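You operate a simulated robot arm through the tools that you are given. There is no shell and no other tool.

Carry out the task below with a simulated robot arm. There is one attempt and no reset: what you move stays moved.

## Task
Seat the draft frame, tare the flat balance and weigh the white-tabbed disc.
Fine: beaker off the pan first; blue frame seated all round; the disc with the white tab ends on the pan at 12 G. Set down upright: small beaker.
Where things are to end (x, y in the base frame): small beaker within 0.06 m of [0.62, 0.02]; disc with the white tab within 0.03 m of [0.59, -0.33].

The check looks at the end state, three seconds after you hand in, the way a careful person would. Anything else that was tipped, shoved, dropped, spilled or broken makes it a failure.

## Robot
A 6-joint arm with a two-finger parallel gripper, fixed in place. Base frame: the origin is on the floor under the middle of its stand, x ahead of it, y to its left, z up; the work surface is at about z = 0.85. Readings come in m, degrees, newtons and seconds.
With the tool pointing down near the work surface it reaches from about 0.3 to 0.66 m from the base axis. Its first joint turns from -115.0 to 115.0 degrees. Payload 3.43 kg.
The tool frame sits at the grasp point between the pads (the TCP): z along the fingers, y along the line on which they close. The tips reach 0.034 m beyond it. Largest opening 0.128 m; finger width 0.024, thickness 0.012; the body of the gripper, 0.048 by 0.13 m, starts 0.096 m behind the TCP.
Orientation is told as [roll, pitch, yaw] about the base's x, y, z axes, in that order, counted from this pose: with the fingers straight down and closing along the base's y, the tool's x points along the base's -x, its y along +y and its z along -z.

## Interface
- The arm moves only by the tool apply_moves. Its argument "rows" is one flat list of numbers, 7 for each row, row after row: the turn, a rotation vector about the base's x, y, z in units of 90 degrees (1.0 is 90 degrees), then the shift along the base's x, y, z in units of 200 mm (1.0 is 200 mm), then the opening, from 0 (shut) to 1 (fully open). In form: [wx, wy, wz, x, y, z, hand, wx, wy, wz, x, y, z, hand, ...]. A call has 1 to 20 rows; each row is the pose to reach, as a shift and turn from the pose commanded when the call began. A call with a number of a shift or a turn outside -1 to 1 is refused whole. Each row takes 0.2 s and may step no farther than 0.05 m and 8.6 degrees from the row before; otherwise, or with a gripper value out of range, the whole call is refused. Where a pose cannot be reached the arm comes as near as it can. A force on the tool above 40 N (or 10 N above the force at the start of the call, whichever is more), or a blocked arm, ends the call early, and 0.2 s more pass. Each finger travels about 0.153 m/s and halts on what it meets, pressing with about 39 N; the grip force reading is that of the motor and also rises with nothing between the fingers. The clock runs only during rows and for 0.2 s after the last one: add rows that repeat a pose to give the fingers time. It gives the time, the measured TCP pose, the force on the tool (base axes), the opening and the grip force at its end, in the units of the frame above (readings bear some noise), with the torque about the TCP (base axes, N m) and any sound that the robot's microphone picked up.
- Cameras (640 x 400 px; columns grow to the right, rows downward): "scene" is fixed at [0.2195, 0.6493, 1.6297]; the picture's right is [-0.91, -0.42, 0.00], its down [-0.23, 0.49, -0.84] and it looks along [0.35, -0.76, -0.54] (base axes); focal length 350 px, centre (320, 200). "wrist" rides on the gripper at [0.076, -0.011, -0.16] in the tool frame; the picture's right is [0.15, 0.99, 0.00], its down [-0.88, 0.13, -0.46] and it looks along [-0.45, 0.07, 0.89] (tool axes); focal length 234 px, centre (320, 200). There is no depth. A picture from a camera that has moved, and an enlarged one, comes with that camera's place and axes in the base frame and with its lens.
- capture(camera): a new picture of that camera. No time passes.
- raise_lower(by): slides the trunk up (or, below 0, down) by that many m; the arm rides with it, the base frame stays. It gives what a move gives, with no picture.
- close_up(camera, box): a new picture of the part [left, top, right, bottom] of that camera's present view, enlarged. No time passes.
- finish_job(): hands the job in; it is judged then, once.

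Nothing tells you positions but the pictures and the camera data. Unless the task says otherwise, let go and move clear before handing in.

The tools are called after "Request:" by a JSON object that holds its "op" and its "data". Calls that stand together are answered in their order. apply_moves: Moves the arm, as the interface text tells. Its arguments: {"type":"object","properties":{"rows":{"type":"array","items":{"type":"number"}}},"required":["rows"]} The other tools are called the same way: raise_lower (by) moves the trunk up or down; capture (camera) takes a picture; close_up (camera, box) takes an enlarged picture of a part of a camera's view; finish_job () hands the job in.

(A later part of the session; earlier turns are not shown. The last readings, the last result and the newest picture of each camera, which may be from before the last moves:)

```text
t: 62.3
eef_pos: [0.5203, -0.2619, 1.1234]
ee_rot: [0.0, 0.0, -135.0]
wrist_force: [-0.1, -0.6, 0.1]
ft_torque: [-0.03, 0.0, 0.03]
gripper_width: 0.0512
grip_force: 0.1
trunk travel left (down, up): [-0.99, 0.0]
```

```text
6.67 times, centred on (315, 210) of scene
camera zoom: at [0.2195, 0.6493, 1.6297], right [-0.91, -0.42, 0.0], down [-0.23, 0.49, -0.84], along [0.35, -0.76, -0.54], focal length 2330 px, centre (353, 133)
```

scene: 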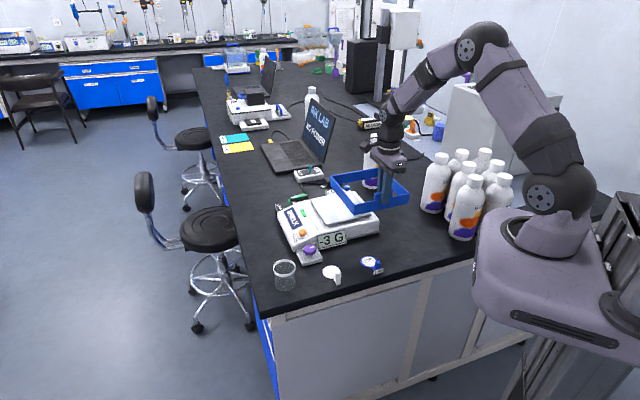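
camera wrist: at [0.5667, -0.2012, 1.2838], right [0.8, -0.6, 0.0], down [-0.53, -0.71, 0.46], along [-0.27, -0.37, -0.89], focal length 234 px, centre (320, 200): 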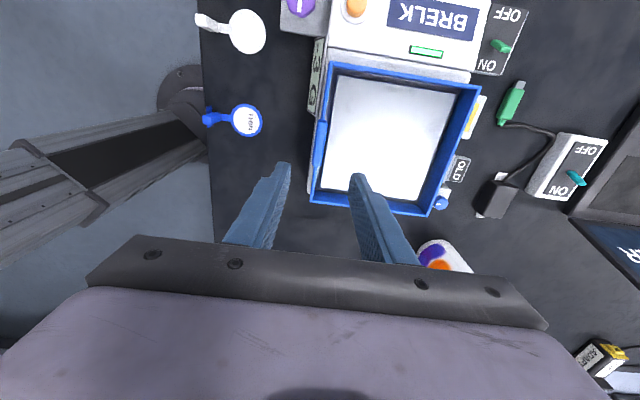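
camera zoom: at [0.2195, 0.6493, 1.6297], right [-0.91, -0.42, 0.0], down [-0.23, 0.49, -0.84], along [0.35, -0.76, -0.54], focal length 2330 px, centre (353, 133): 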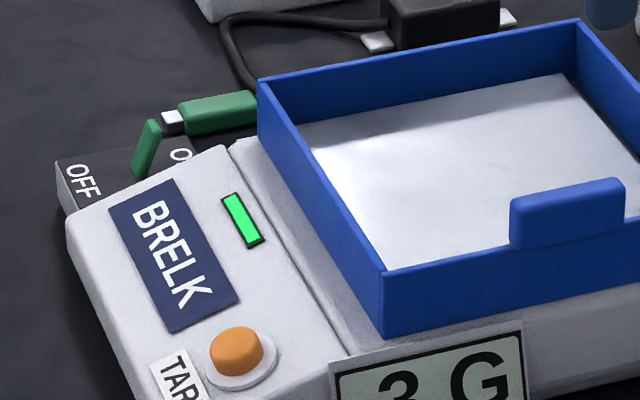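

The frame rests on the balance top. I'll zoom the wrist view to check it's centred and flat all round.

Request:
{"op": "close_up", "data": {"camera": "wrist", "box": [295, 50, 495, 225]}}

Request:
{"op": "close_up", "data": {"camera": "wrist", "box": [400, 70, 500, 220]}}

```text
2.29 times, centred on (395, 138) of wrist
camera zoom: at [0.5667, -0.2012, 1.2838], right [0.8, -0.6, 0.0], down [-0.53, -0.71, 0.46], along [-0.27, -0.37, -0.89], focal length 535 px, centre (149, 343)
```

zoom: 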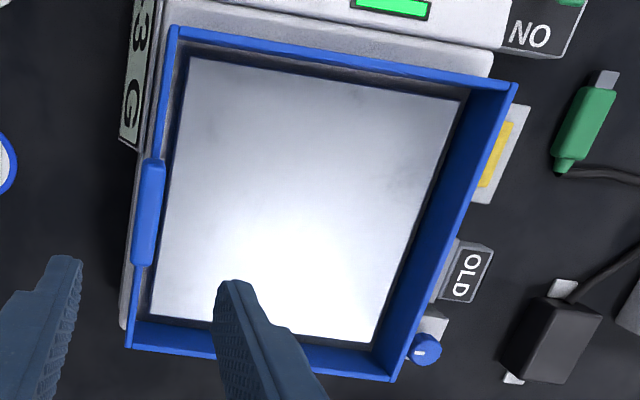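

```text
2.67 times, centred on (450, 145) of wrist
camera zoom: at [0.5667, -0.2012, 1.2838], right [0.8, -0.6, 0.0], down [-0.53, -0.71, 0.46], along [-0.27, -0.37, -0.89], focal length 624 px, centre (-27, 347)
```

zoom: 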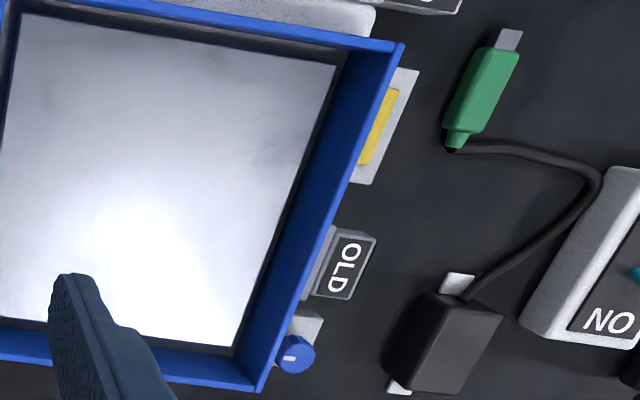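

The frame is concentric with the pan (centre about (0.588, -0.331)) and lies flat, with even gaps all round. Next is the tare: I'll turn the wrist back to radial and look at the orange button.

Request:
{"op": "apply_moves", "data": {"rows": [0, 0, 0.09, -0.01, 0.045, 0, 0.4, 0, 0, 0.18, -0.02, 0.09, 0, 0.4, 0, 0, 0.27, -0.03, 0.135, 0, 0.4, 0, 0, 0.36, -0.04, 0.18, 0, 0.4, 0, 0, 0.45, -0.05, 0.225, 0, 0.4, 0, 0, 0.54, -0.06, 0.27, 0, 0.4, 0, 0, 0.63, -0.07, 0.315, 0, 0.4, 0, 0, 0.72, -0.08, 0.36, 0, 0.4, 0, 0, 0.81, -0.09, 0.405, 0, 0.4, 0, 0, 0.9, -0.1, 0.45, 0, 0.4, 0, 0, 0.98, -0.1, 0.5, 0, 0.4]}}

Request:
{"op": "apply_moves", "data": {"rows": [0, 0, 0.09, 0.07, 0.02, 0, 0.4, 0, 0, 0.18, 0.14, 0.04, 0, 0.4, 0, 0, 0.27, 0.21, 0.06, 0, 0.4, 0, 0, 0.364, 0.28, 0.08, 0, 0.4, 0, 0, 0.364, 0.28, 0.08, 0, 0.4]}}

Request:
{"op": "capture", "data": {"camera": "wrist"}}

Request:
{"op": "capture", "data": {"camera": "scene"}}

```text
t: 64.7
eef_pos: [0.5008, -0.1612, 1.1233]
ee_rot: [0.0, -0.1, -46.7]
wrist_force: [0.9, 0.4, -0.3]
ft_torque: [0.0, -0.03, -0.02]
gripper_width: 0.051
grip_force: 0.0
trunk travel left (down, up): [-0.99, 0.0]
```

```text
t: 65.9
eef_pos: [0.558, -0.1449, 1.1236]
ee_rot: [-0.1, -0.2, -13.9]
wrist_force: [-0.6, 0.6, 0.3]
ft_torque: [-0.01, -0.03, -0.01]
gripper_width: 0.0512
grip_force: 0.1
trunk travel left (down, up): [-0.99, 0.0]
```

```text
taken
camera wrist: at [0.4806, -0.1387, 1.2834], right [0.1, 1.0, 0.0], down [0.89, -0.09, 0.46], along [0.45, -0.04, -0.89], focal length 234 px, centre (320, 200)
```

wrist: 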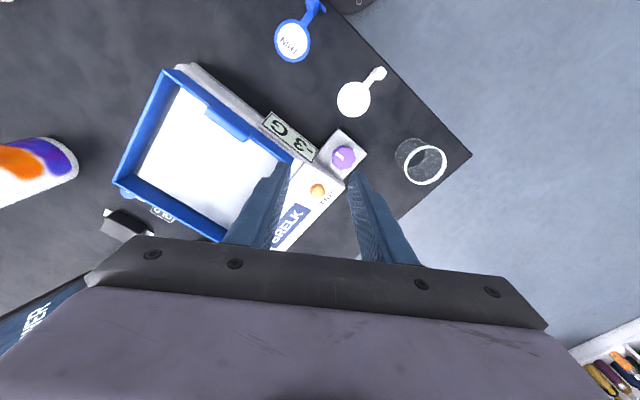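

```text
taken
```

scene: 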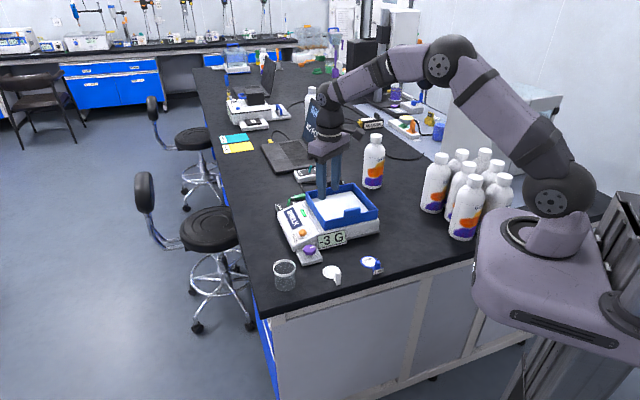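

I have a good top view of the tare button between the fingers. I'll zoom in on it.

Request:
{"op": "close_up", "data": {"camera": "wrist", "box": [270, 120, 370, 250]}}

Request:
{"op": "close_up", "data": {"camera": "scene", "box": [275, 205, 335, 260]}}

Request:
{"op": "close_up", "data": {"camera": "wrist", "box": [270, 0, 480, 200]}}

```text
3.08 times, centred on (320, 185) of wrist
camera zoom: at [0.4806, -0.1387, 1.2834], right [0.1, 1.0, 0.0], down [0.89, -0.09, 0.46], along [0.45, -0.04, -0.89], focal length 720 px, centre (320, 246)
```

zoom: 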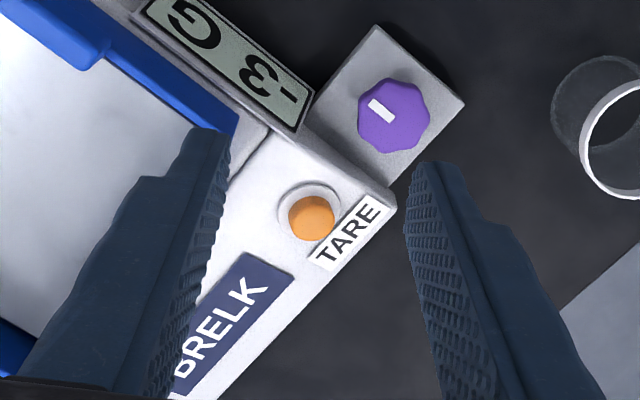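

```text
7.27 times, centred on (305, 232) of scene
camera zoom: at [0.2195, 0.6493, 1.6297], right [-0.91, -0.42, 0.0], down [-0.23, 0.49, -0.84], along [0.35, -0.76, -0.54], focal length 2542 px, centre (429, -36)
```

zoom: 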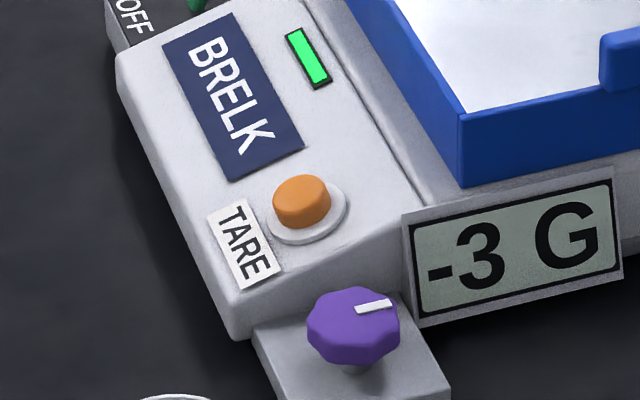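

```text
2.00 times, centred on (375, 100) of wrist
camera zoom: at [0.4806, -0.1387, 1.2834], right [0.1, 1.0, 0.0], down [0.89, -0.09, 0.46], along [0.45, -0.04, -0.89], focal length 468 px, centre (210, 400)
```

zoom: 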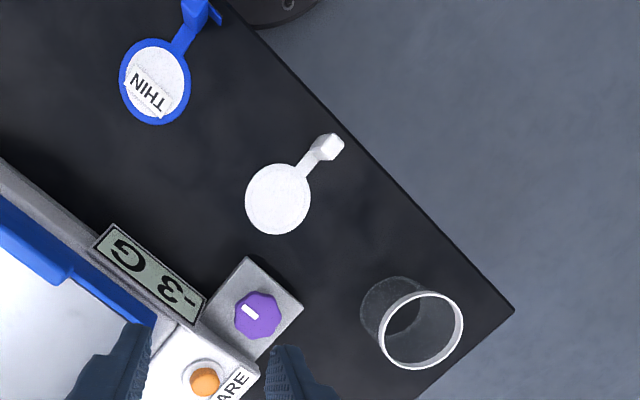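

The tare button's top is at about (0.655, -0.160, 0.912). I'll close the fingers, tilt 10° outward and move to hover above it.

Request:
{"op": "apply_moves", "data": {"rows": [-0.0066, -0.027, 0, 0.1165, -0.016, -0.129, 0.2, -0.0132, -0.054, 0, 0.233, -0.0315, -0.259, 0, -0.0197, -0.081, 0, 0.35, -0.047, -0.388, 0, -0.0263, -0.108, 0, 0.466, -0.063, -0.5175, 0, -0.0263, -0.108, 0, 0.466, -0.063, -0.5175, 0, -0.0263, -0.108, 0, 0.466, -0.063, -0.5175, 0]}}

Request:
{"op": "capture", "data": {"camera": "wrist"}}

Request:
{"op": "close_up", "data": {"camera": "scene", "box": [250, 150, 370, 270]}}

```text
t: 67.3
eef_pos: [0.6516, -0.1584, 1.0208]
ee_rot: [0.1, -9.9, -14.1]
wrist_force: [0.2, 0.4, 0.4]
ft_torque: [0.03, 0.01, -0.01]
gripper_width: 0.0
grip_force: 33.2
trunk travel left (down, up): [-0.99, 0.0]
```

```text
taken
camera wrist: at [0.5493, -0.1457, 1.1643], right [0.1, 0.99, -0.02], down [0.8, -0.07, 0.6], along [0.6, -0.08, -0.8], focal length 234 px, centre (320, 200)
```

wrist: 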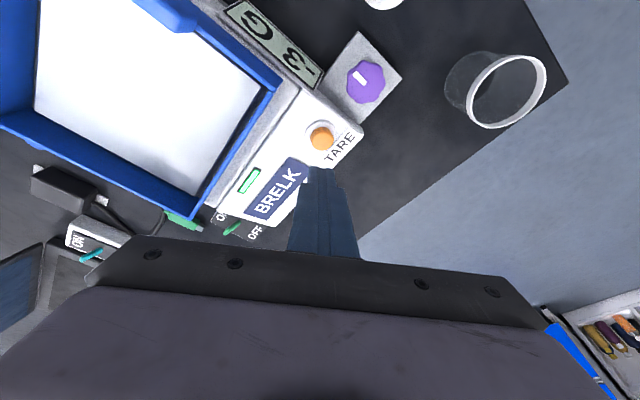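

```text
3.33 times, centred on (310, 210) of scene
camera zoom: at [0.2195, 0.6493, 1.6297], right [-0.91, -0.42, 0.0], down [-0.23, 0.49, -0.84], along [0.35, -0.76, -0.54], focal length 1165 px, centre (353, 167)
```

zoom: 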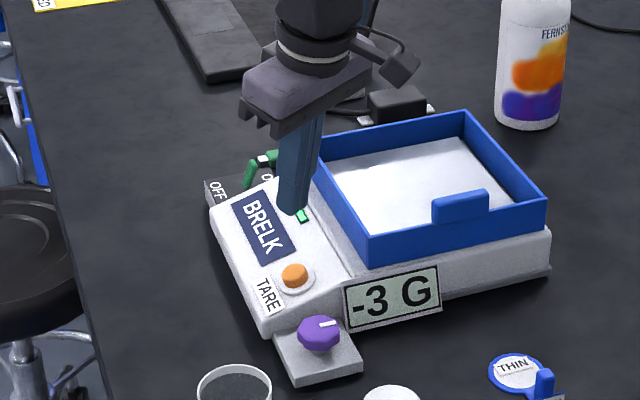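

Aligned over the button. I'll descend to just above it and then press in small steps.

Request:
{"op": "apply_moves", "data": {"rows": [0, 0, 0, -0.005, 0.0, -0.12, 0, 0, 0, 0, -0.01, 0.0025, -0.24, 0, 0, 0, 0, -0.01, 0.0025, -0.32, 0, 0, 0, 0, -0.01, 0.0025, -0.32, 0]}}

Request:
{"op": "close_up", "data": {"camera": "scene", "box": [270, 190, 340, 260]}}

Request:
{"op": "close_up", "data": {"camera": "wrist", "box": [240, 60, 420, 220]}}

```text
t: 68.3
eef_pos: [0.6487, -0.1574, 0.9555]
ee_rot: [0.1, -10.0, -14.1]
wrist_force: [0.3, -0.6, -0.4]
ft_torque: [0.02, 0.02, 0.01]
gripper_width: 0.0
grip_force: 32.8
trunk travel left (down, up): [-0.99, 0.0]
```

```text
5.71 times, centred on (305, 225) of scene
camera zoom: at [0.2195, 0.6493, 1.6297], right [-0.91, -0.42, 0.0], down [-0.23, 0.49, -0.84], along [0.35, -0.76, -0.54], focal length 1998 px, centre (406, 57)
```

zoom: 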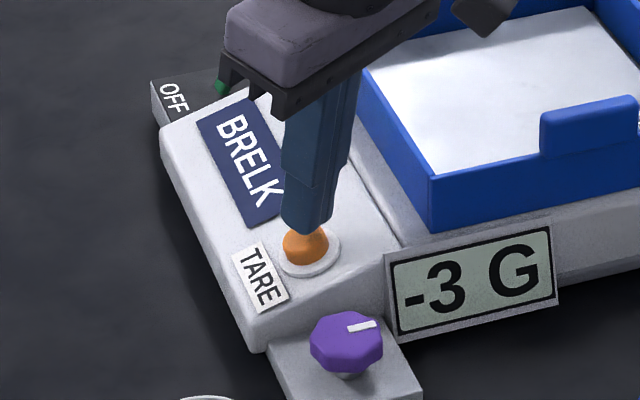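

```text
2.50 times, centred on (330, 140) of wrist
camera zoom: at [0.5467, -0.1446, 1.1003], right [0.1, 0.99, -0.02], down [0.8, -0.07, 0.6], along [0.6, -0.08, -0.8], focal length 585 px, centre (295, 350)
```

zoom: 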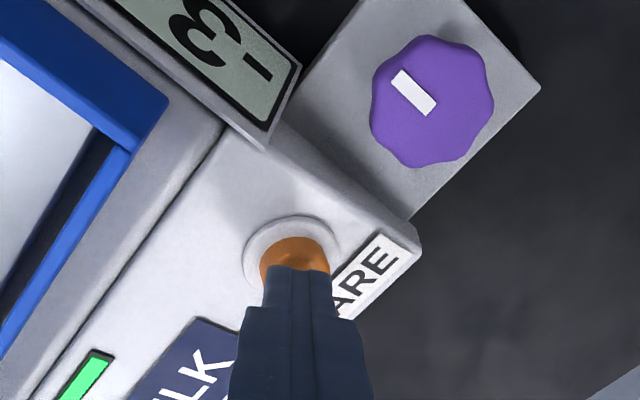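

The tip is right over the button. Pressing down in 2 mm steps, watching force and display.

Request:
{"op": "apply_moves", "data": {"rows": [0, 0, 0, -0.008, 0.002, -0.01, 0, 0, 0, 0, -0.008, 0.002, -0.02, 0, 0, 0, 0, -0.008, 0.002, -0.03, 0]}}

Request:
{"op": "apply_moves", "data": {"rows": [0, 0, 0, 0, 0, -0.01, 0]}}

Request:
{"op": "close_up", "data": {"camera": "scene", "box": [270, 190, 350, 260]}}

```text
t: 69.1
eef_pos: [0.6471, -0.1578, 0.95]
ee_rot: [0.1, -10.1, -14.1]
wrist_force: [-0.5, 0.3, 0.1]
ft_torque: [0.02, 0.0, 0.05]
gripper_width: 0.0
grip_force: 32.3
trunk travel left (down, up): [-0.99, 0.0]
```

```text
t: 69.5
eef_pos: [0.6471, -0.1576, 0.9488]
ee_rot: [0.1, -10.1, -14.1]
wrist_force: [-0.5, -0.8, 1.8]
ft_torque: [-0.03, 0.06, 0.02]
gripper_width: 0.0003
grip_force: 32.7
trunk travel left (down, up): [-0.99, 0.0]
```

```text
5.71 times, centred on (310, 225) of scene
camera zoom: at [0.2195, 0.6493, 1.6297], right [-0.91, -0.42, 0.0], down [-0.23, 0.49, -0.84], along [0.35, -0.76, -0.54], focal length 1998 px, centre (377, 57)
```

zoom: 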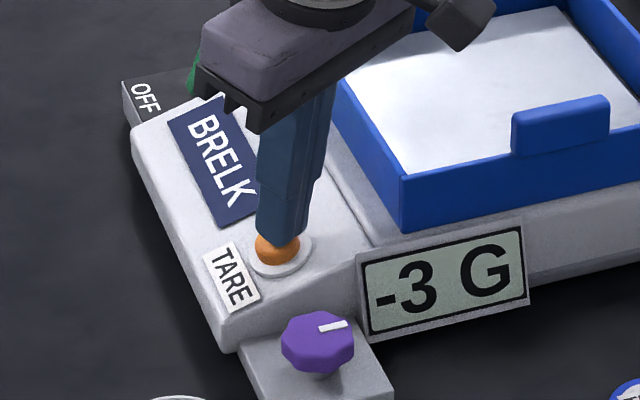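

First light contact at 1.8 N. I'll press further.

Request:
{"op": "apply_moves", "data": {"rows": [0, 0, 0, 0, 0, -0.01, 0, 0, 0, 0, 0, 0, -0.01, 0]}}

Request:
{"op": "close_up", "data": {"camera": "scene", "box": [270, 190, 350, 260]}}

```text
t: 70.1
eef_pos: [0.646, -0.1564, 0.9464]
ee_rot: [0.1, -10.1, -14.1]
wrist_force: [-1.4, -2.4, 2.8]
ft_torque: [-0.14, 0.03, 0.02]
gripper_width: 0.0001
grip_force: 33.0
trunk travel left (down, up): [-0.99, 0.0]
```

```text
5.71 times, centred on (310, 225) of scene
camera zoom: at [0.2195, 0.6493, 1.6297], right [-0.91, -0.42, 0.0], down [-0.23, 0.49, -0.84], along [0.35, -0.76, -0.54], focal length 1998 px, centre (377, 57)
```

zoom: 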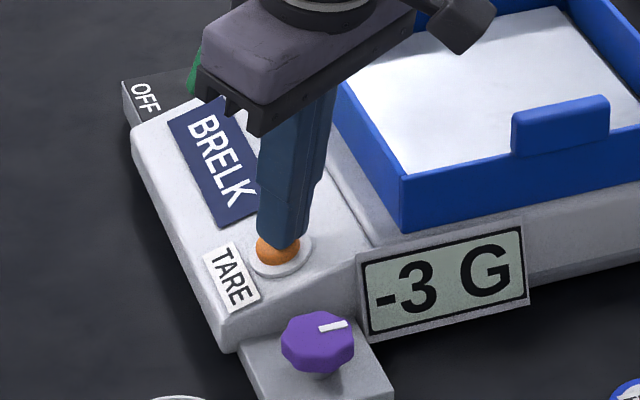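

Request:
{"op": "apply_moves", "data": {"rows": [0, 0, 0, 0, 0, -0.01, 0, 0, 0, 0, 0, 0, -0.01, 0]}}

Request:
{"op": "close_up", "data": {"camera": "scene", "box": [270, 190, 350, 260]}}

```text
t: 70.7
eef_pos: [0.6472, -0.1576, 0.9443]
ee_rot: [0.0, -10.0, -14.1]
wrist_force: [-1.8, -3.6, 5.8]
ft_torque: [-0.18, 0.13, -0.01]
gripper_width: 0.0
grip_force: 32.5
trunk travel left (down, up): [-0.99, 0.0]
heard: click
```

```text
5.71 times, centred on (310, 225) of scene
camera zoom: at [0.2195, 0.6493, 1.6297], right [-0.91, -0.42, 0.0], down [-0.23, 0.49, -0.84], along [0.35, -0.76, -0.54], focal length 1998 px, centre (377, 57)
```

zoom: 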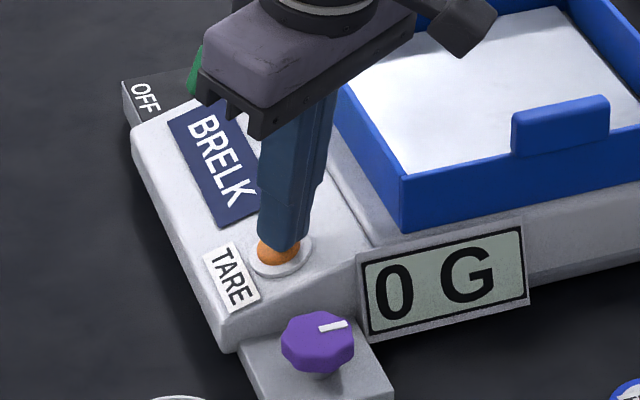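

A click, and the display now reads 0 G: the balance is tared. I'll back off upward.

Request:
{"op": "apply_moves", "data": {"rows": [0, 0, 0, 0, 0, 0.05, 0, 0, 0, 0, 0, 0, 0.2, 0, 0, 0, 0, 0, 0, 0.4, 0, 0, 0, 0, 0, 0, 0.6, 0, 0, 0, 0, 0, 0, 0.6, 0]}}

Request:
{"op": "capture", "data": {"camera": "scene"}}

Request:
{"op": "close_up", "data": {"camera": "scene", "box": [260, 180, 400, 290]}}

```text
t: 71.9
eef_pos: [0.6473, -0.1572, 1.0636]
ee_rot: [0.1, -10.0, -14.1]
wrist_force: [-0.3, -0.2, 0.3]
ft_torque: [-0.01, 0.04, 0.03]
gripper_width: 0.0
grip_force: 32.9
trunk travel left (down, up): [-0.99, 0.0]
```

```text
taken
```

scene: 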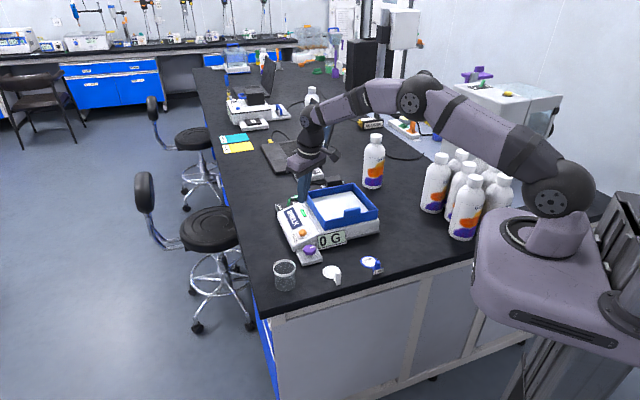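

```text
3.64 times, centred on (330, 235) of scene
camera zoom: at [0.2195, 0.6493, 1.6297], right [-0.91, -0.42, 0.0], down [-0.23, 0.49, -0.84], along [0.35, -0.76, -0.54], focal length 1271 px, centre (284, 73)
```

zoom: 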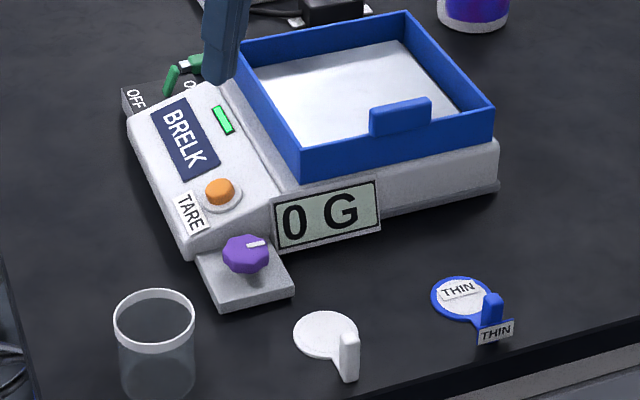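

The reading stays at 0 G with the frame on. Next is the white-tabbed disc: I'll look closely at its tab to choose the grasp direction.

Request:
{"op": "close_up", "data": {"camera": "scene", "box": [310, 255, 360, 295]}}

Request:
{"op": "close_up", "data": {"camera": "scene", "box": [350, 245, 400, 285]}}

Request:
{"op": "capture", "data": {"camera": "wrist"}}

```text
10.00 times, centred on (335, 275) of scene
camera zoom: at [0.2195, 0.6493, 1.6297], right [-0.91, -0.42, 0.0], down [-0.23, 0.49, -0.84], along [0.35, -0.76, -0.54], focal length 3496 px, centre (170, -550)
```

zoom: 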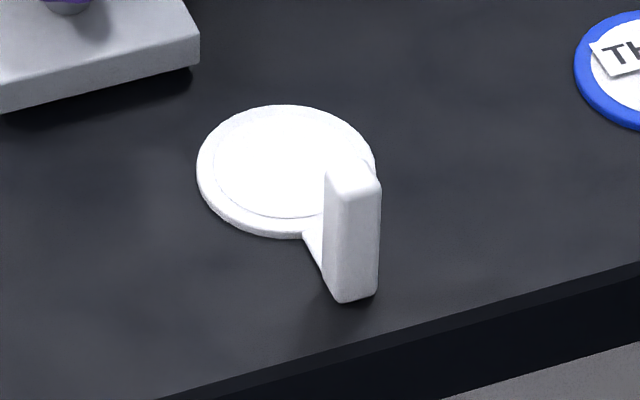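

```text
10.00 times, centred on (375, 265) of scene
camera zoom: at [0.2195, 0.6493, 1.6297], right [-0.91, -0.42, 0.0], down [-0.23, 0.49, -0.84], along [0.35, -0.76, -0.54], focal length 3496 px, centre (-230, -450)
```

zoom: 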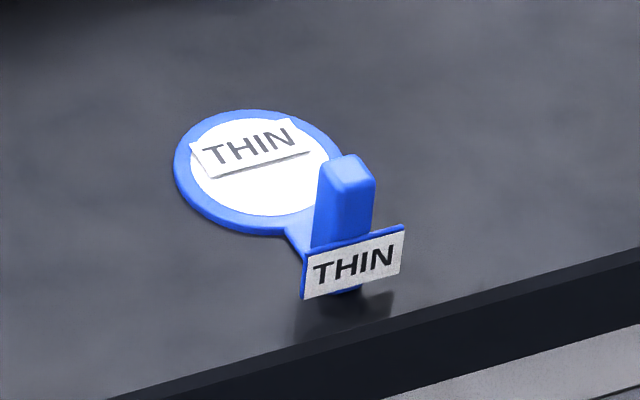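

```text
taken
camera wrist: at [0.5456, -0.1448, 1.2084], right [0.1, 0.99, -0.02], down [0.8, -0.07, 0.6], along [0.6, -0.08, -0.8], focal length 234 px, centre (320, 200)
```

wrist: 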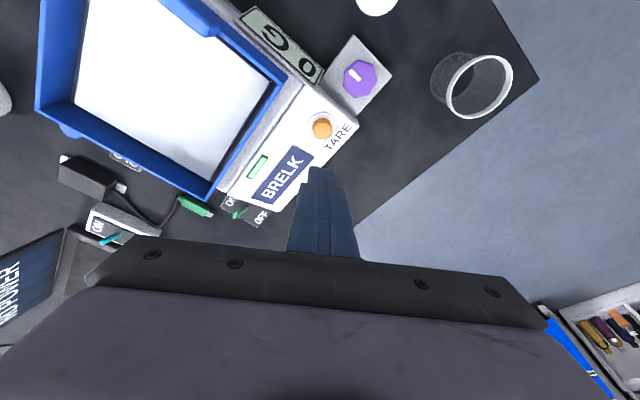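

The tab is a post about 15 × 11 mm and 40 mm tall near (0.482, -0.050), with the disc's centre near (0.516, -0.084). I'll level the tool, turn to yaw −45° so the fingers close across the post, and hover above it.

Request:
{"op": "apply_moves", "data": {"rows": [0.0066, 0.027, 0, -0.184, 0.072, 0, 0, 0.0132, 0.054, 0, -0.368, 0.144, 0, 0.2, 0.0197, 0.081, 0, -0.553, 0.216, 0, 0.4, 0.0263, 0.108, 0, -0.737, 0.2885, 0, 0.5, 0.0263, 0.108, 0, -0.737, 0.2885, 0, 0.5]}}

Request:
{"op": "apply_moves", "data": {"rows": [0, 0, -0.086, -0.022, 0.0625, -0.075, 0.5, 0, 0, -0.172, -0.045, 0.125, -0.15, 0.5, 0, 0, -0.258, -0.0675, 0.1875, -0.225, 0.5, 0, 0, -0.344, -0.09, 0.25, -0.3, 0.5, 0, 0, -0.344, -0.09, 0.25, -0.3, 0.5]}}

Request:
{"op": "capture", "data": {"camera": "wrist"}}

Request:
{"op": "close_up", "data": {"camera": "wrist", "box": [270, 80, 370, 200]}}

Request:
{"op": "close_up", "data": {"camera": "scene", "box": [260, 180, 400, 290]}}

```text
t: 73.1
eef_pos: [0.5008, -0.0999, 1.0642]
ee_rot: [0.0, 0.0, -14.0]
wrist_force: [0.5, -0.6, 0.3]
ft_torque: [0.02, 0.01, -0.01]
gripper_width: 0.064
grip_force: 0.0
trunk travel left (down, up): [-0.99, 0.0]
```

```text
t: 74.3
eef_pos: [0.4808, -0.0486, 1.0017]
ee_rot: [-0.1, 0.0, -45.2]
wrist_force: [0.1, 0.0, -0.1]
ft_torque: [-0.04, 0.03, -0.02]
gripper_width: 0.0639
grip_force: 0.0
trunk travel left (down, up): [-0.99, 0.0]
```

```text
taken
camera wrist: at [0.4193, -0.0041, 1.1627], right [0.6, 0.8, 0.0], down [0.71, -0.53, 0.46], along [0.37, -0.27, -0.89], focal length 234 px, centre (320, 200)
```

wrist: 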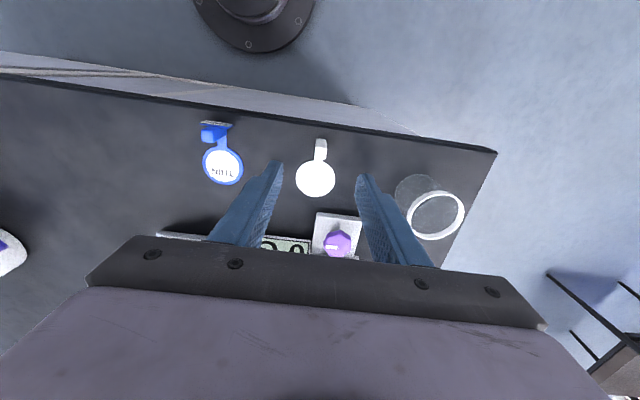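

```text
3.33 times, centred on (320, 140) of wrist
camera zoom: at [0.4193, -0.0041, 1.1627], right [0.6, 0.8, 0.0], down [0.71, -0.53, 0.46], along [0.37, -0.27, -0.89], focal length 781 px, centre (320, 400)
```

zoom: 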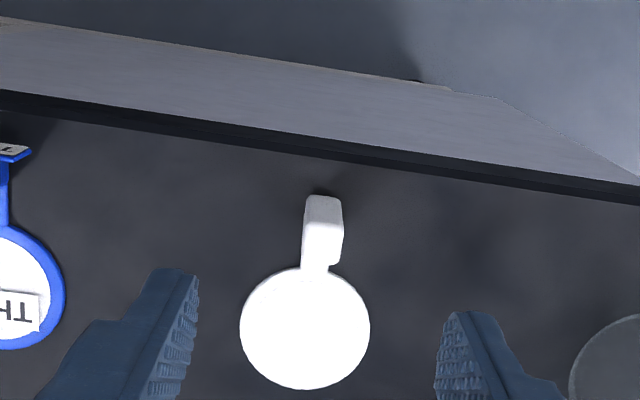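

```text
3.64 times, centred on (330, 235) of scene
camera zoom: at [0.2195, 0.6493, 1.6297], right [-0.91, -0.42, 0.0], down [-0.23, 0.49, -0.84], along [0.35, -0.76, -0.54], focal length 1271 px, centre (284, 73)
```

zoom: 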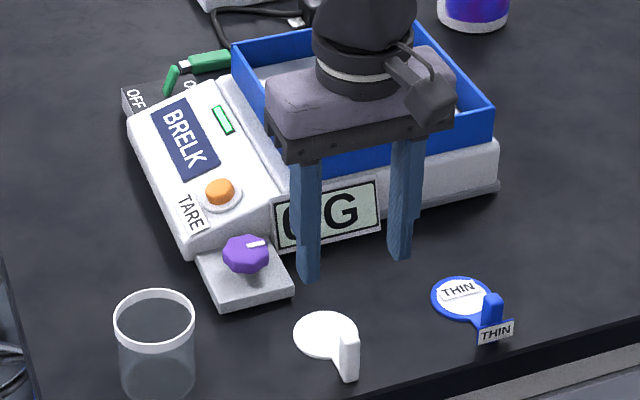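

The tool axis is within about 2 mm of the tab's centre. I'll apply that correction, descend, and check before closing.

Request:
{"op": "apply_moves", "data": {"rows": [0, 0, 0, 0.01, 0.002, -0.18, 0.45, 0, 0, 0, 0.01, 0.002, -0.36, 0.45, 0, 0, 0, 0.01, 0.002, -0.48, 0.45, 0, 0, 0, 0.01, 0.002, -0.555, 0.45, 0, 0, 0, 0.01, 0.002, -0.555, 0.45]}}

Request:
{"op": "close_up", "data": {"camera": "wrist", "box": [220, 80, 420, 260]}}

Request:
{"op": "close_up", "data": {"camera": "scene", "box": [290, 220, 380, 300]}}

```text
t: 75.5
eef_pos: [0.4841, -0.0486, 0.8922]
ee_rot: [0.0, -0.2, -45.0]
wrist_force: [-1.0, -0.3, 0.1]
ft_torque: [0.0, 0.03, -0.03]
gripper_width: 0.0576
grip_force: 0.1
trunk travel left (down, up): [-0.99, 0.0]
```

```text
2.22 times, centred on (320, 170) of wrist
camera zoom: at [0.422, -0.0039, 1.0519], right [0.6, 0.8, 0.0], down [0.71, -0.53, 0.46], along [0.37, -0.27, -0.89], focal length 520 px, centre (320, 267)
```

zoom: 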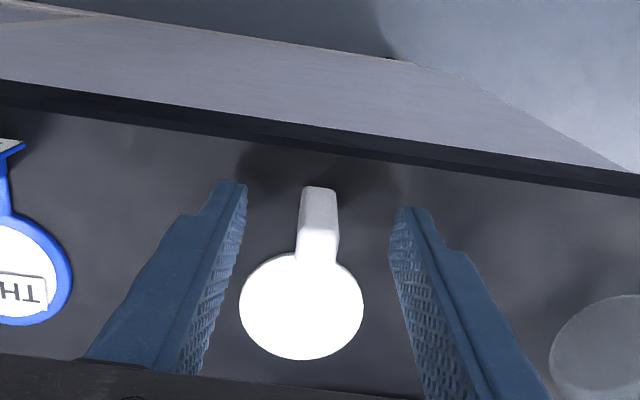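

```text
5.00 times, centred on (335, 260) of scene
camera zoom: at [0.2195, 0.6493, 1.6297], right [-0.91, -0.42, 0.0], down [-0.23, 0.49, -0.84], along [0.35, -0.76, -0.54], focal length 1748 px, centre (245, -100)
```

zoom: 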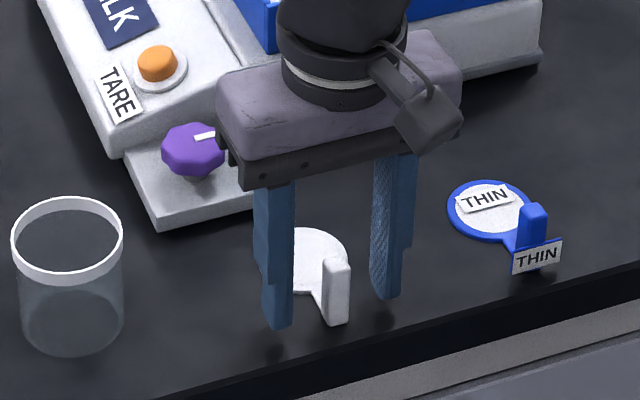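

The post is centred between the fingers. Closing gently.

Request:
{"op": "apply_moves", "data": {"rows": [0, 0, 0, 0, 0, 0, 0.3, 0, 0, 0, 0, 0, 0, 0.2, 0, 0, 0, 0, 0, 0, 0.12, 0, 0, 0, 0, 0, 0, 0.05, 0, 0, 0, 0, 0, 0, 0.0, 0, 0, 0, 0, 0, 0, 0.0]}}

Request:
{"op": "close_up", "data": {"camera": "wrist", "box": [220, 80, 420, 260]}}

Request:
{"op": "close_up", "data": {"camera": "scene", "box": [290, 220, 380, 300]}}

```text
t: 76.9
eef_pos: [0.4834, -0.0487, 0.8919]
ee_rot: [0.0, 0.0, -45.0]
wrist_force: [1.0, 0.0, -0.3]
ft_torque: [-0.01, -0.01, 0.0]
gripper_width: 0.012
grip_force: 38.8
trunk travel left (down, up): [-0.99, 0.0]
```

```text
2.22 times, centred on (320, 170) of wrist
camera zoom: at [0.4221, -0.0039, 1.052], right [0.6, 0.8, 0.0], down [0.71, -0.53, 0.46], along [0.37, -0.27, -0.89], focal length 520 px, centre (320, 267)
```

zoom: 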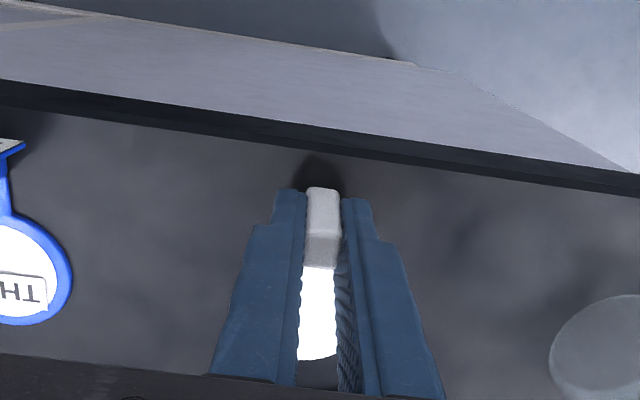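

```text
5.00 times, centred on (335, 260) of scene
camera zoom: at [0.2195, 0.6493, 1.6297], right [-0.91, -0.42, 0.0], down [-0.23, 0.49, -0.84], along [0.35, -0.76, -0.54], focal length 1748 px, centre (245, -100)
```

zoom: 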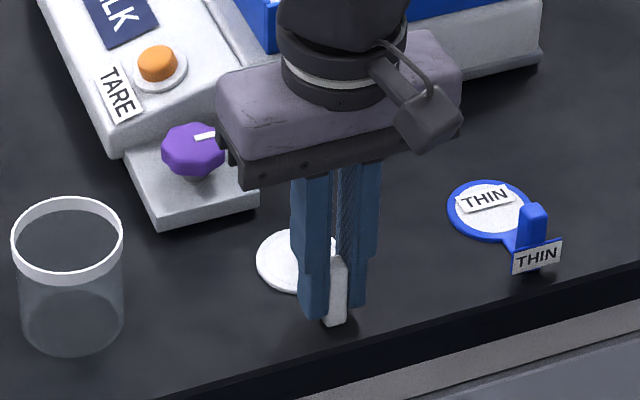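

The post is held at 12 mm. I'll lift and check the disc hangs level.

Request:
{"op": "apply_moves", "data": {"rows": [0, 0, 0, 0, 0, 0.05, 0, 0, 0, 0, 0, 0, 0.18, 0, 0, 0, 0, 0, 0, 0.35, 0, 0, 0, 0, 0, 0, 0.52, 0, 0, 0, 0, 0, 0, 0.69, 0, 0, 0, 0, 0, 0, 0.84, 0, 0, 0, 0, 0, 0, 0.84, 0]}}

Request:
{"op": "close_up", "data": {"camera": "wrist", "box": [220, 80, 420, 260]}}

Request:
{"op": "close_up", "data": {"camera": "scene", "box": [280, 140, 400, 250]}}

```text
t: 78.5
eef_pos: [0.4834, -0.0495, 1.0614]
ee_rot: [-0.1, 0.1, -45.0]
wrist_force: [0.1, -0.7, 0.5]
ft_torque: [-0.02, 0.01, 0.04]
gripper_width: 0.0122
grip_force: 38.5
trunk travel left (down, up): [-0.99, 0.0]
```

```text
2.22 times, centred on (320, 170) of wrist
camera zoom: at [0.4216, -0.0047, 1.2215], right [0.6, 0.8, 0.0], down [0.71, -0.53, 0.46], along [0.37, -0.27, -0.89], focal length 520 px, centre (320, 267)
```

zoom: 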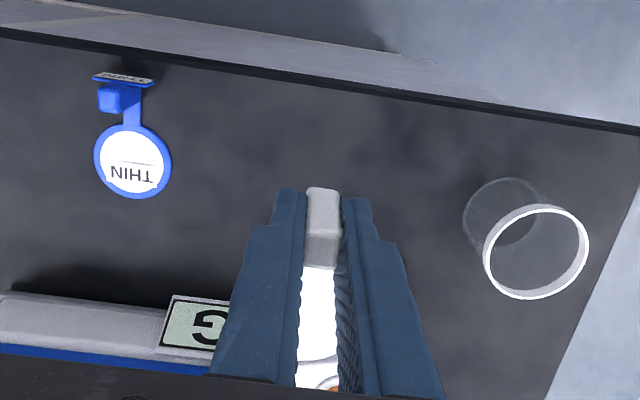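

```text
3.64 times, centred on (340, 195) of scene
camera zoom: at [0.2195, 0.6493, 1.6297], right [-0.91, -0.42, 0.0], down [-0.23, 0.49, -0.84], along [0.35, -0.76, -0.54], focal length 1271 px, centre (247, 218)
```

zoom: 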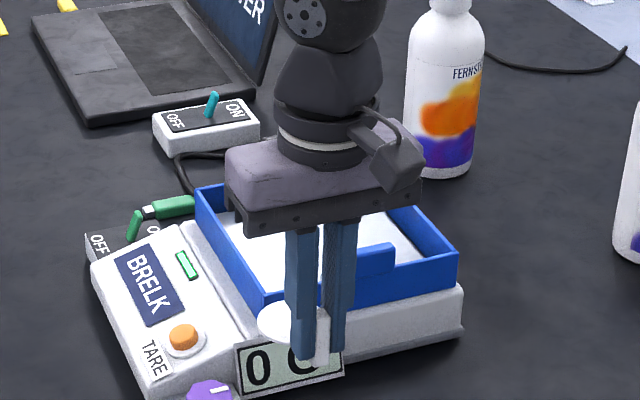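

The disc hangs level and steady. I'll carry it over the frame to above the pan.

Request:
{"op": "apply_moves", "data": {"rows": [0, 0, 0, 0.044, -0.156, 0, 0, 0, 0, 0, 0.0875, -0.3125, 0, 0, 0, 0, 0, 0.131, -0.469, 0, 0, 0, 0, 0, 0.175, -0.625, 0, 0]}}

Request:
{"op": "apply_moves", "data": {"rows": [0, 0, 0, 0.0425, -0.15, 0, 0, 0, 0, 0, 0.085, -0.3, 0, 0, 0, 0, 0, 0.1275, -0.45, 0, 0, 0, 0, 0, 0.17, -0.602, 0, 0, 0, 0, 0, 0.17, -0.602, 0, 0]}}

Request:
{"op": "capture", "data": {"camera": "wrist"}}

Request:
{"op": "close_up", "data": {"camera": "scene", "box": [270, 120, 410, 260]}}

```text
t: 79.5
eef_pos: [0.5183, -0.1739, 1.0622]
ee_rot: [0.0, 0.0, -45.0]
wrist_force: [-0.1, 1.1, -0.9]
ft_torque: [0.01, 0.01, -0.02]
gripper_width: 0.0118
grip_force: 39.3
trunk travel left (down, up): [-0.99, 0.0]
```

```text
t: 80.7
eef_pos: [0.553, -0.2929, 1.062]
ee_rot: [0.0, 0.0, -45.0]
wrist_force: [-0.5, 0.0, 0.9]
ft_torque: [0.03, -0.02, -0.02]
gripper_width: 0.0117
grip_force: 38.6
trunk travel left (down, up): [-0.99, 0.0]
```

```text
taken
camera wrist: at [0.4907, -0.2485, 1.2221], right [0.6, 0.8, 0.0], down [0.71, -0.53, 0.46], along [0.37, -0.27, -0.89], focal length 234 px, centre (320, 200)
```

wrist: 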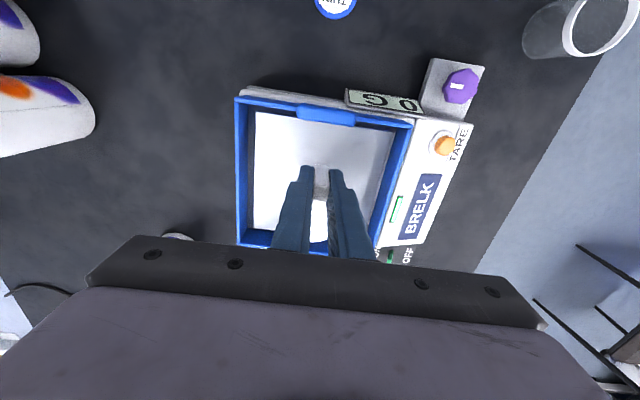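

```text
2.86 times, centred on (340, 190) of scene
camera zoom: at [0.2195, 0.6493, 1.6297], right [-0.91, -0.42, 0.0], down [-0.23, 0.49, -0.84], along [0.35, -0.76, -0.54], focal length 999 px, centre (263, 229)
```

zoom: 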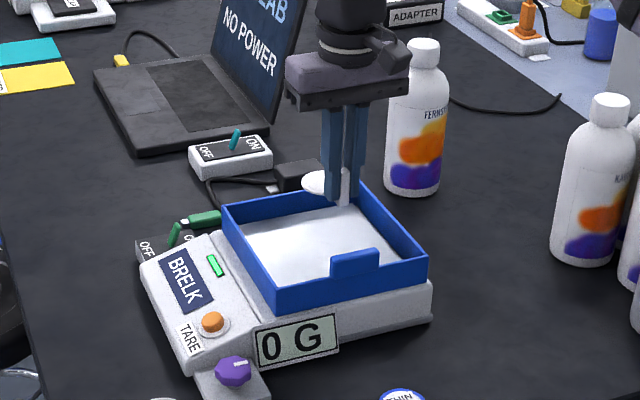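

The disc is over the pan, well inside the frame. I'll lower it to about 15 mm above the pan.

Request:
{"op": "apply_moves", "data": {"rows": [0, 0, 0, 0, 0, -0.1, 0, 0, 0, 0, 0, 0, -0.22, 0, 0, 0, 0, 0, 0, -0.32, 0, 0, 0, 0, 0, 0, -0.38, 0, 0, 0, 0, 0, 0, -0.38, 0]}}

Request:
{"op": "close_up", "data": {"camera": "wrist", "box": [210, 70, 430, 260]}}

Request:
{"op": "close_up", "data": {"camera": "scene", "box": [280, 160, 400, 260]}}

```text
t: 81.9
eef_pos: [0.5535, -0.2948, 0.9859]
ee_rot: [0.0, -0.1, -45.0]
wrist_force: [-0.3, 0.8, 0.2]
ft_torque: [0.0, 0.03, -0.03]
gripper_width: 0.0122
grip_force: 39.3
trunk travel left (down, up): [-0.99, 0.0]
```

```text
2.11 times, centred on (320, 165) of wrist
camera zoom: at [0.4912, -0.249, 1.1457], right [0.6, 0.8, 0.0], down [0.71, -0.53, 0.46], along [0.37, -0.27, -0.89], focal length 493 px, centre (320, 274)
```

zoom: 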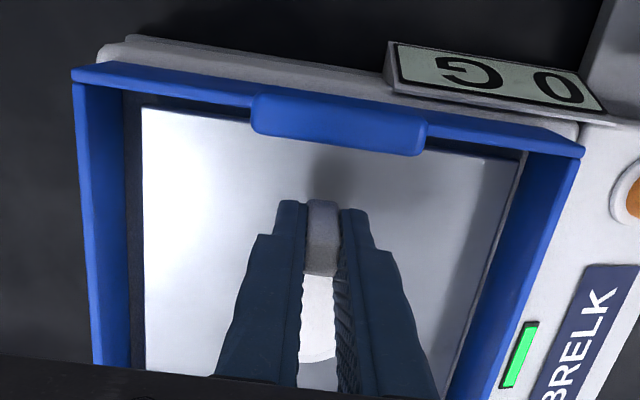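

```text
4.00 times, centred on (340, 210) of scene
camera zoom: at [0.2195, 0.6493, 1.6297], right [-0.91, -0.42, 0.0], down [-0.23, 0.49, -0.84], along [0.35, -0.76, -0.54], focal length 1398 px, centre (240, 160)
```

zoom: 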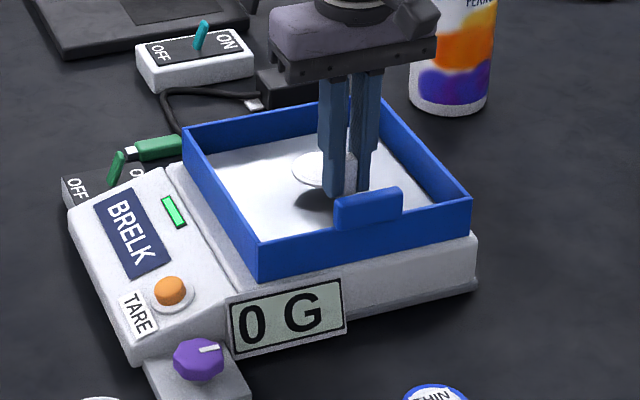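

Everything's clear inside the frame. Lowering in small steps to the pan.

Request:
{"op": "apply_moves", "data": {"rows": [0, 0, 0, 0, 0, -0.02, 0, 0, 0, 0, 0, 0, -0.04, 0, 0, 0, 0, 0, 0, -0.06, 0]}}

Request:
{"op": "apply_moves", "data": {"rows": [0, 0, 0, 0, 0, -0.008, 0, 0, 0, 0, 0, 0, -0.008, 0]}}

Request:
{"op": "close_up", "data": {"camera": "scene", "box": [280, 160, 400, 260]}}

```text
t: 82.7
eef_pos: [0.553, -0.2949, 0.9728]
ee_rot: [0.1, 0.0, -45.0]
wrist_force: [0.1, 0.5, -0.2]
ft_torque: [0.02, 0.03, -0.01]
gripper_width: 0.0122
grip_force: 38.8
trunk travel left (down, up): [-0.99, 0.0]
```

```text
t: 83.3
eef_pos: [0.552, -0.2933, 0.9724]
ee_rot: [0.0, 0.0, -45.1]
wrist_force: [-0.7, 0.1, 0.1]
ft_torque: [0.01, 0.02, 0.02]
gripper_width: 0.0118
grip_force: 38.8
trunk travel left (down, up): [-0.99, 0.0]
```

```text
4.00 times, centred on (340, 210) of scene
camera zoom: at [0.2195, 0.6493, 1.6297], right [-0.91, -0.42, 0.0], down [-0.23, 0.49, -0.84], along [0.35, -0.76, -0.54], focal length 1398 px, centre (240, 160)
```

zoom: 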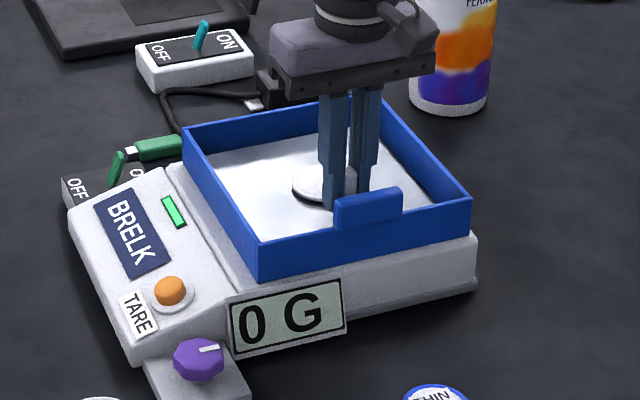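

Request:
{"op": "apply_moves", "data": {"rows": [0, 0, 0, 0, 0, -0.0075, 0, 0, 0, 0, 0, 0, -0.0075, 0]}}

Request:
{"op": "close_up", "data": {"camera": "scene", "box": [290, 160, 390, 260]}}

```text
t: 83.9
eef_pos: [0.5523, -0.295, 0.9702]
ee_rot: [0.0, 0.0, -44.9]
wrist_force: [0.2, 0.2, 1.2]
ft_torque: [0.0, -0.02, -0.02]
gripper_width: 0.0119
grip_force: 38.5
trunk travel left (down, up): [-0.99, 0.0]
```

```text
4.00 times, centred on (340, 210) of scene
camera zoom: at [0.2195, 0.6493, 1.6297], right [-0.91, -0.42, 0.0], down [-0.23, 0.49, -0.84], along [0.35, -0.76, -0.54], focal length 1398 px, centre (240, 160)
```

zoom: 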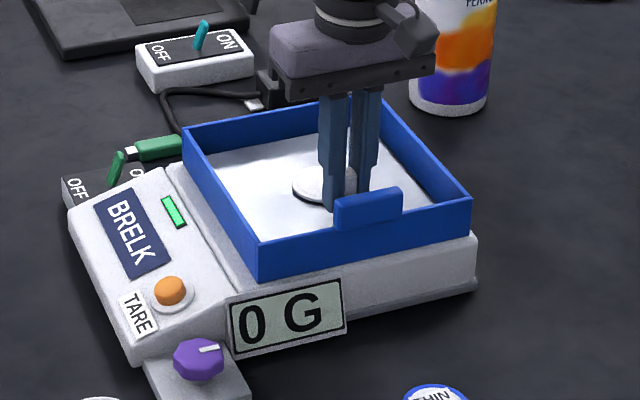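

Still 0 G, with the disc just short of the pan. Another 1 mm.

Request:
{"op": "apply_moves", "data": {"rows": [0, 0, 0, 0, 0, -0.006, 0, 0, 0, 0, 0, 0, -0.006, 0]}}

Request:
{"op": "close_up", "data": {"camera": "scene", "box": [290, 160, 390, 260]}}

```text
t: 84.5
eef_pos: [0.5525, -0.2944, 0.9676]
ee_rot: [-0.1, 0.0, -45.0]
wrist_force: [-0.2, 0.2, -0.2]
ft_torque: [-0.01, 0.0, 0.0]
gripper_width: 0.0121
grip_force: 39.0
trunk travel left (down, up): [-0.99, 0.0]
```

```text
4.00 times, centred on (340, 210) of scene
camera zoom: at [0.2195, 0.6493, 1.6297], right [-0.91, -0.42, 0.0], down [-0.23, 0.49, -0.84], along [0.35, -0.76, -0.54], focal length 1398 px, centre (240, 160)
```

zoom: 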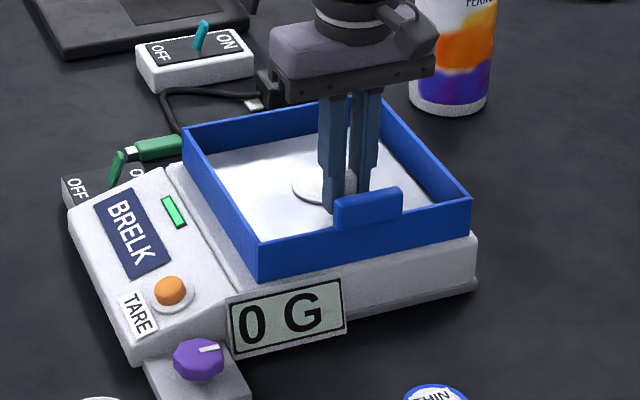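

Request:
{"op": "apply_moves", "data": {"rows": [0, 0, 0, 0, 0, -0.005, 0, 0, 0, 0, 0, 0, -0.005, 0]}}

Request:
{"op": "close_up", "data": {"camera": "scene", "box": [290, 160, 390, 260]}}

```text
t: 85.1
eef_pos: [0.5538, -0.2932, 0.9675]
ee_rot: [0.0, -0.1, -45.1]
wrist_force: [0.1, 0.6, 0.9]
ft_torque: [-0.07, -0.01, 0.0]
gripper_width: 0.0122
grip_force: 38.8
trunk travel left (down, up): [-0.99, 0.0]
```

```text
4.00 times, centred on (340, 210) of scene
camera zoom: at [0.2195, 0.6493, 1.6297], right [-0.91, -0.42, 0.0], down [-0.23, 0.49, -0.84], along [0.35, -0.76, -0.54], focal length 1398 px, centre (240, 160)
```

zoom: 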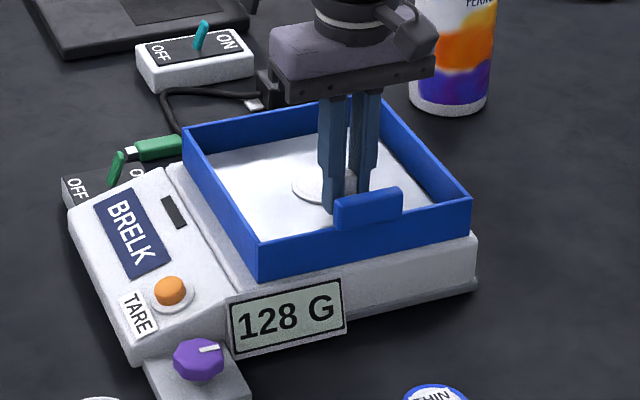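

The disc has touched the pan (the display jumps to 128 G from the hand's pressure). I'll ease off half a millimetre and open the fingers a little.

Request:
{"op": "apply_moves", "data": {"rows": [0, 0, 0, 0, 0, 0.003, 0, 0, 0, 0, 0, 0, 0.003, 0.11, 0, 0, 0, 0, 0, 0.003, 0.15, 0, 0, 0, 0, 0, 0.003, 0.2, 0, 0, 0, 0, 0, 0.003, 0.28, 0, 0, 0, 0, 0, 0.003, 0.28]}}

Request:
{"op": "close_up", "data": {"camera": "scene", "box": [290, 160, 390, 260]}}

Request:
{"op": "close_up", "data": {"camera": "wrist", "box": [210, 70, 430, 260]}}

```text
t: 86.5
eef_pos: [0.5531, -0.2932, 0.9693]
ee_rot: [0.0, 0.0, -45.0]
wrist_force: [0.1, 0.4, -0.3]
ft_torque: [-0.03, 0.01, 0.02]
gripper_width: 0.0358
grip_force: 0.1
trunk travel left (down, up): [-0.99, 0.0]
```

```text
4.00 times, centred on (340, 210) of scene
camera zoom: at [0.2195, 0.6493, 1.6297], right [-0.91, -0.42, 0.0], down [-0.23, 0.49, -0.84], along [0.35, -0.76, -0.54], focal length 1398 px, centre (240, 160)
```

zoom: 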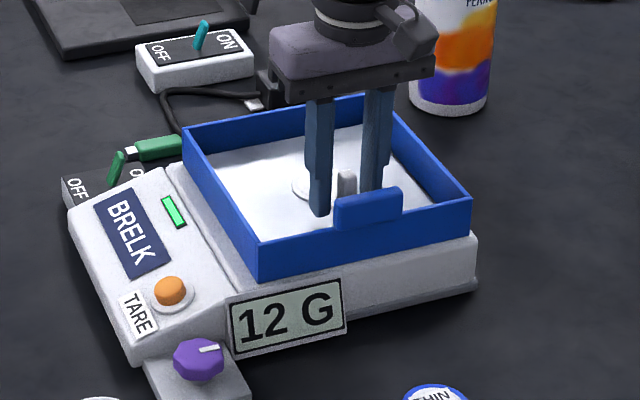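

```text
2.11 times, centred on (320, 165) of wrist
camera zoom: at [0.4911, -0.2494, 1.1281], right [0.6, 0.8, 0.0], down [0.71, -0.53, 0.46], along [0.37, -0.27, -0.89], focal length 493 px, centre (320, 274)
```

zoom: 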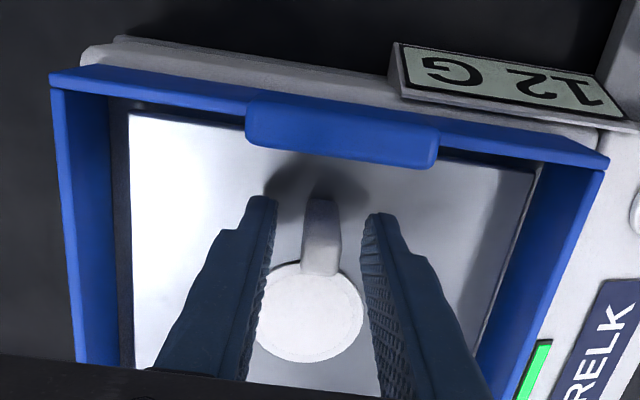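

The display reads 12 G with the green light on and the disc is free. I'll lift straight up out of the frame.

Request:
{"op": "apply_moves", "data": {"rows": [0, 0, 0, 0, 0, 0.05, 0.28, 0, 0, 0, 0, 0, 0.2, 0.28, 0, 0, 0, 0, 0, 0.38, 0.28, 0, 0, 0, 0, 0, 0.56, 0.28, 0, 0, 0, 0, 0, 0.7, 0.28, 0, 0, 0, 0, 0, 0.7, 0.28]}}

Request:
{"op": "capture", "data": {"camera": "wrist"}}

Request:
{"op": "close_up", "data": {"camera": "scene", "box": [260, 170, 400, 290]}}

```text
t: 87.9
eef_pos: [0.5527, -0.2947, 1.1084]
ee_rot: [0.0, 0.0, -45.0]
wrist_force: [0.2, -0.3, -0.6]
ft_torque: [0.06, 0.03, -0.03]
gripper_width: 0.0358
grip_force: 0.1
trunk travel left (down, up): [-0.99, 0.0]
```

```text
taken
camera wrist: at [0.4911, -0.2494, 1.2694], right [0.6, 0.8, 0.0], down [0.71, -0.53, 0.46], along [0.37, -0.27, -0.89], focal length 234 px, centre (320, 200)
```

wrist: 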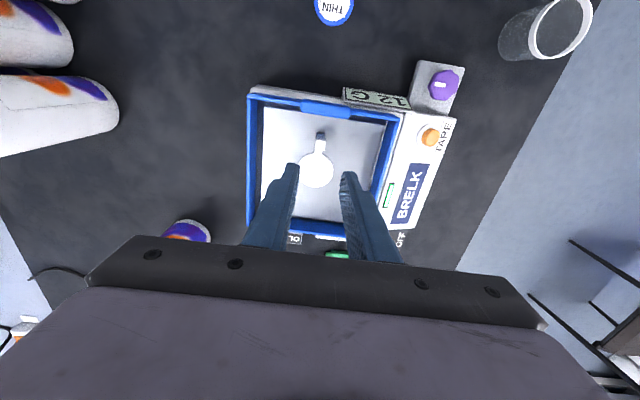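

```text
3.33 times, centred on (330, 230) of scene
camera zoom: at [0.2195, 0.6493, 1.6297], right [-0.91, -0.42, 0.0], down [-0.23, 0.49, -0.84], along [0.35, -0.76, -0.54], focal length 1165 px, centre (287, 100)
```

zoom: 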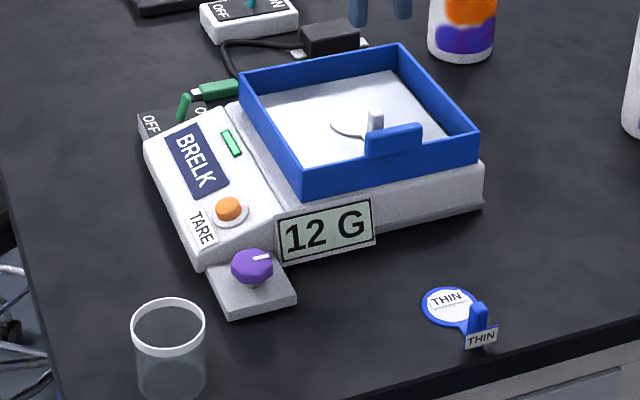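

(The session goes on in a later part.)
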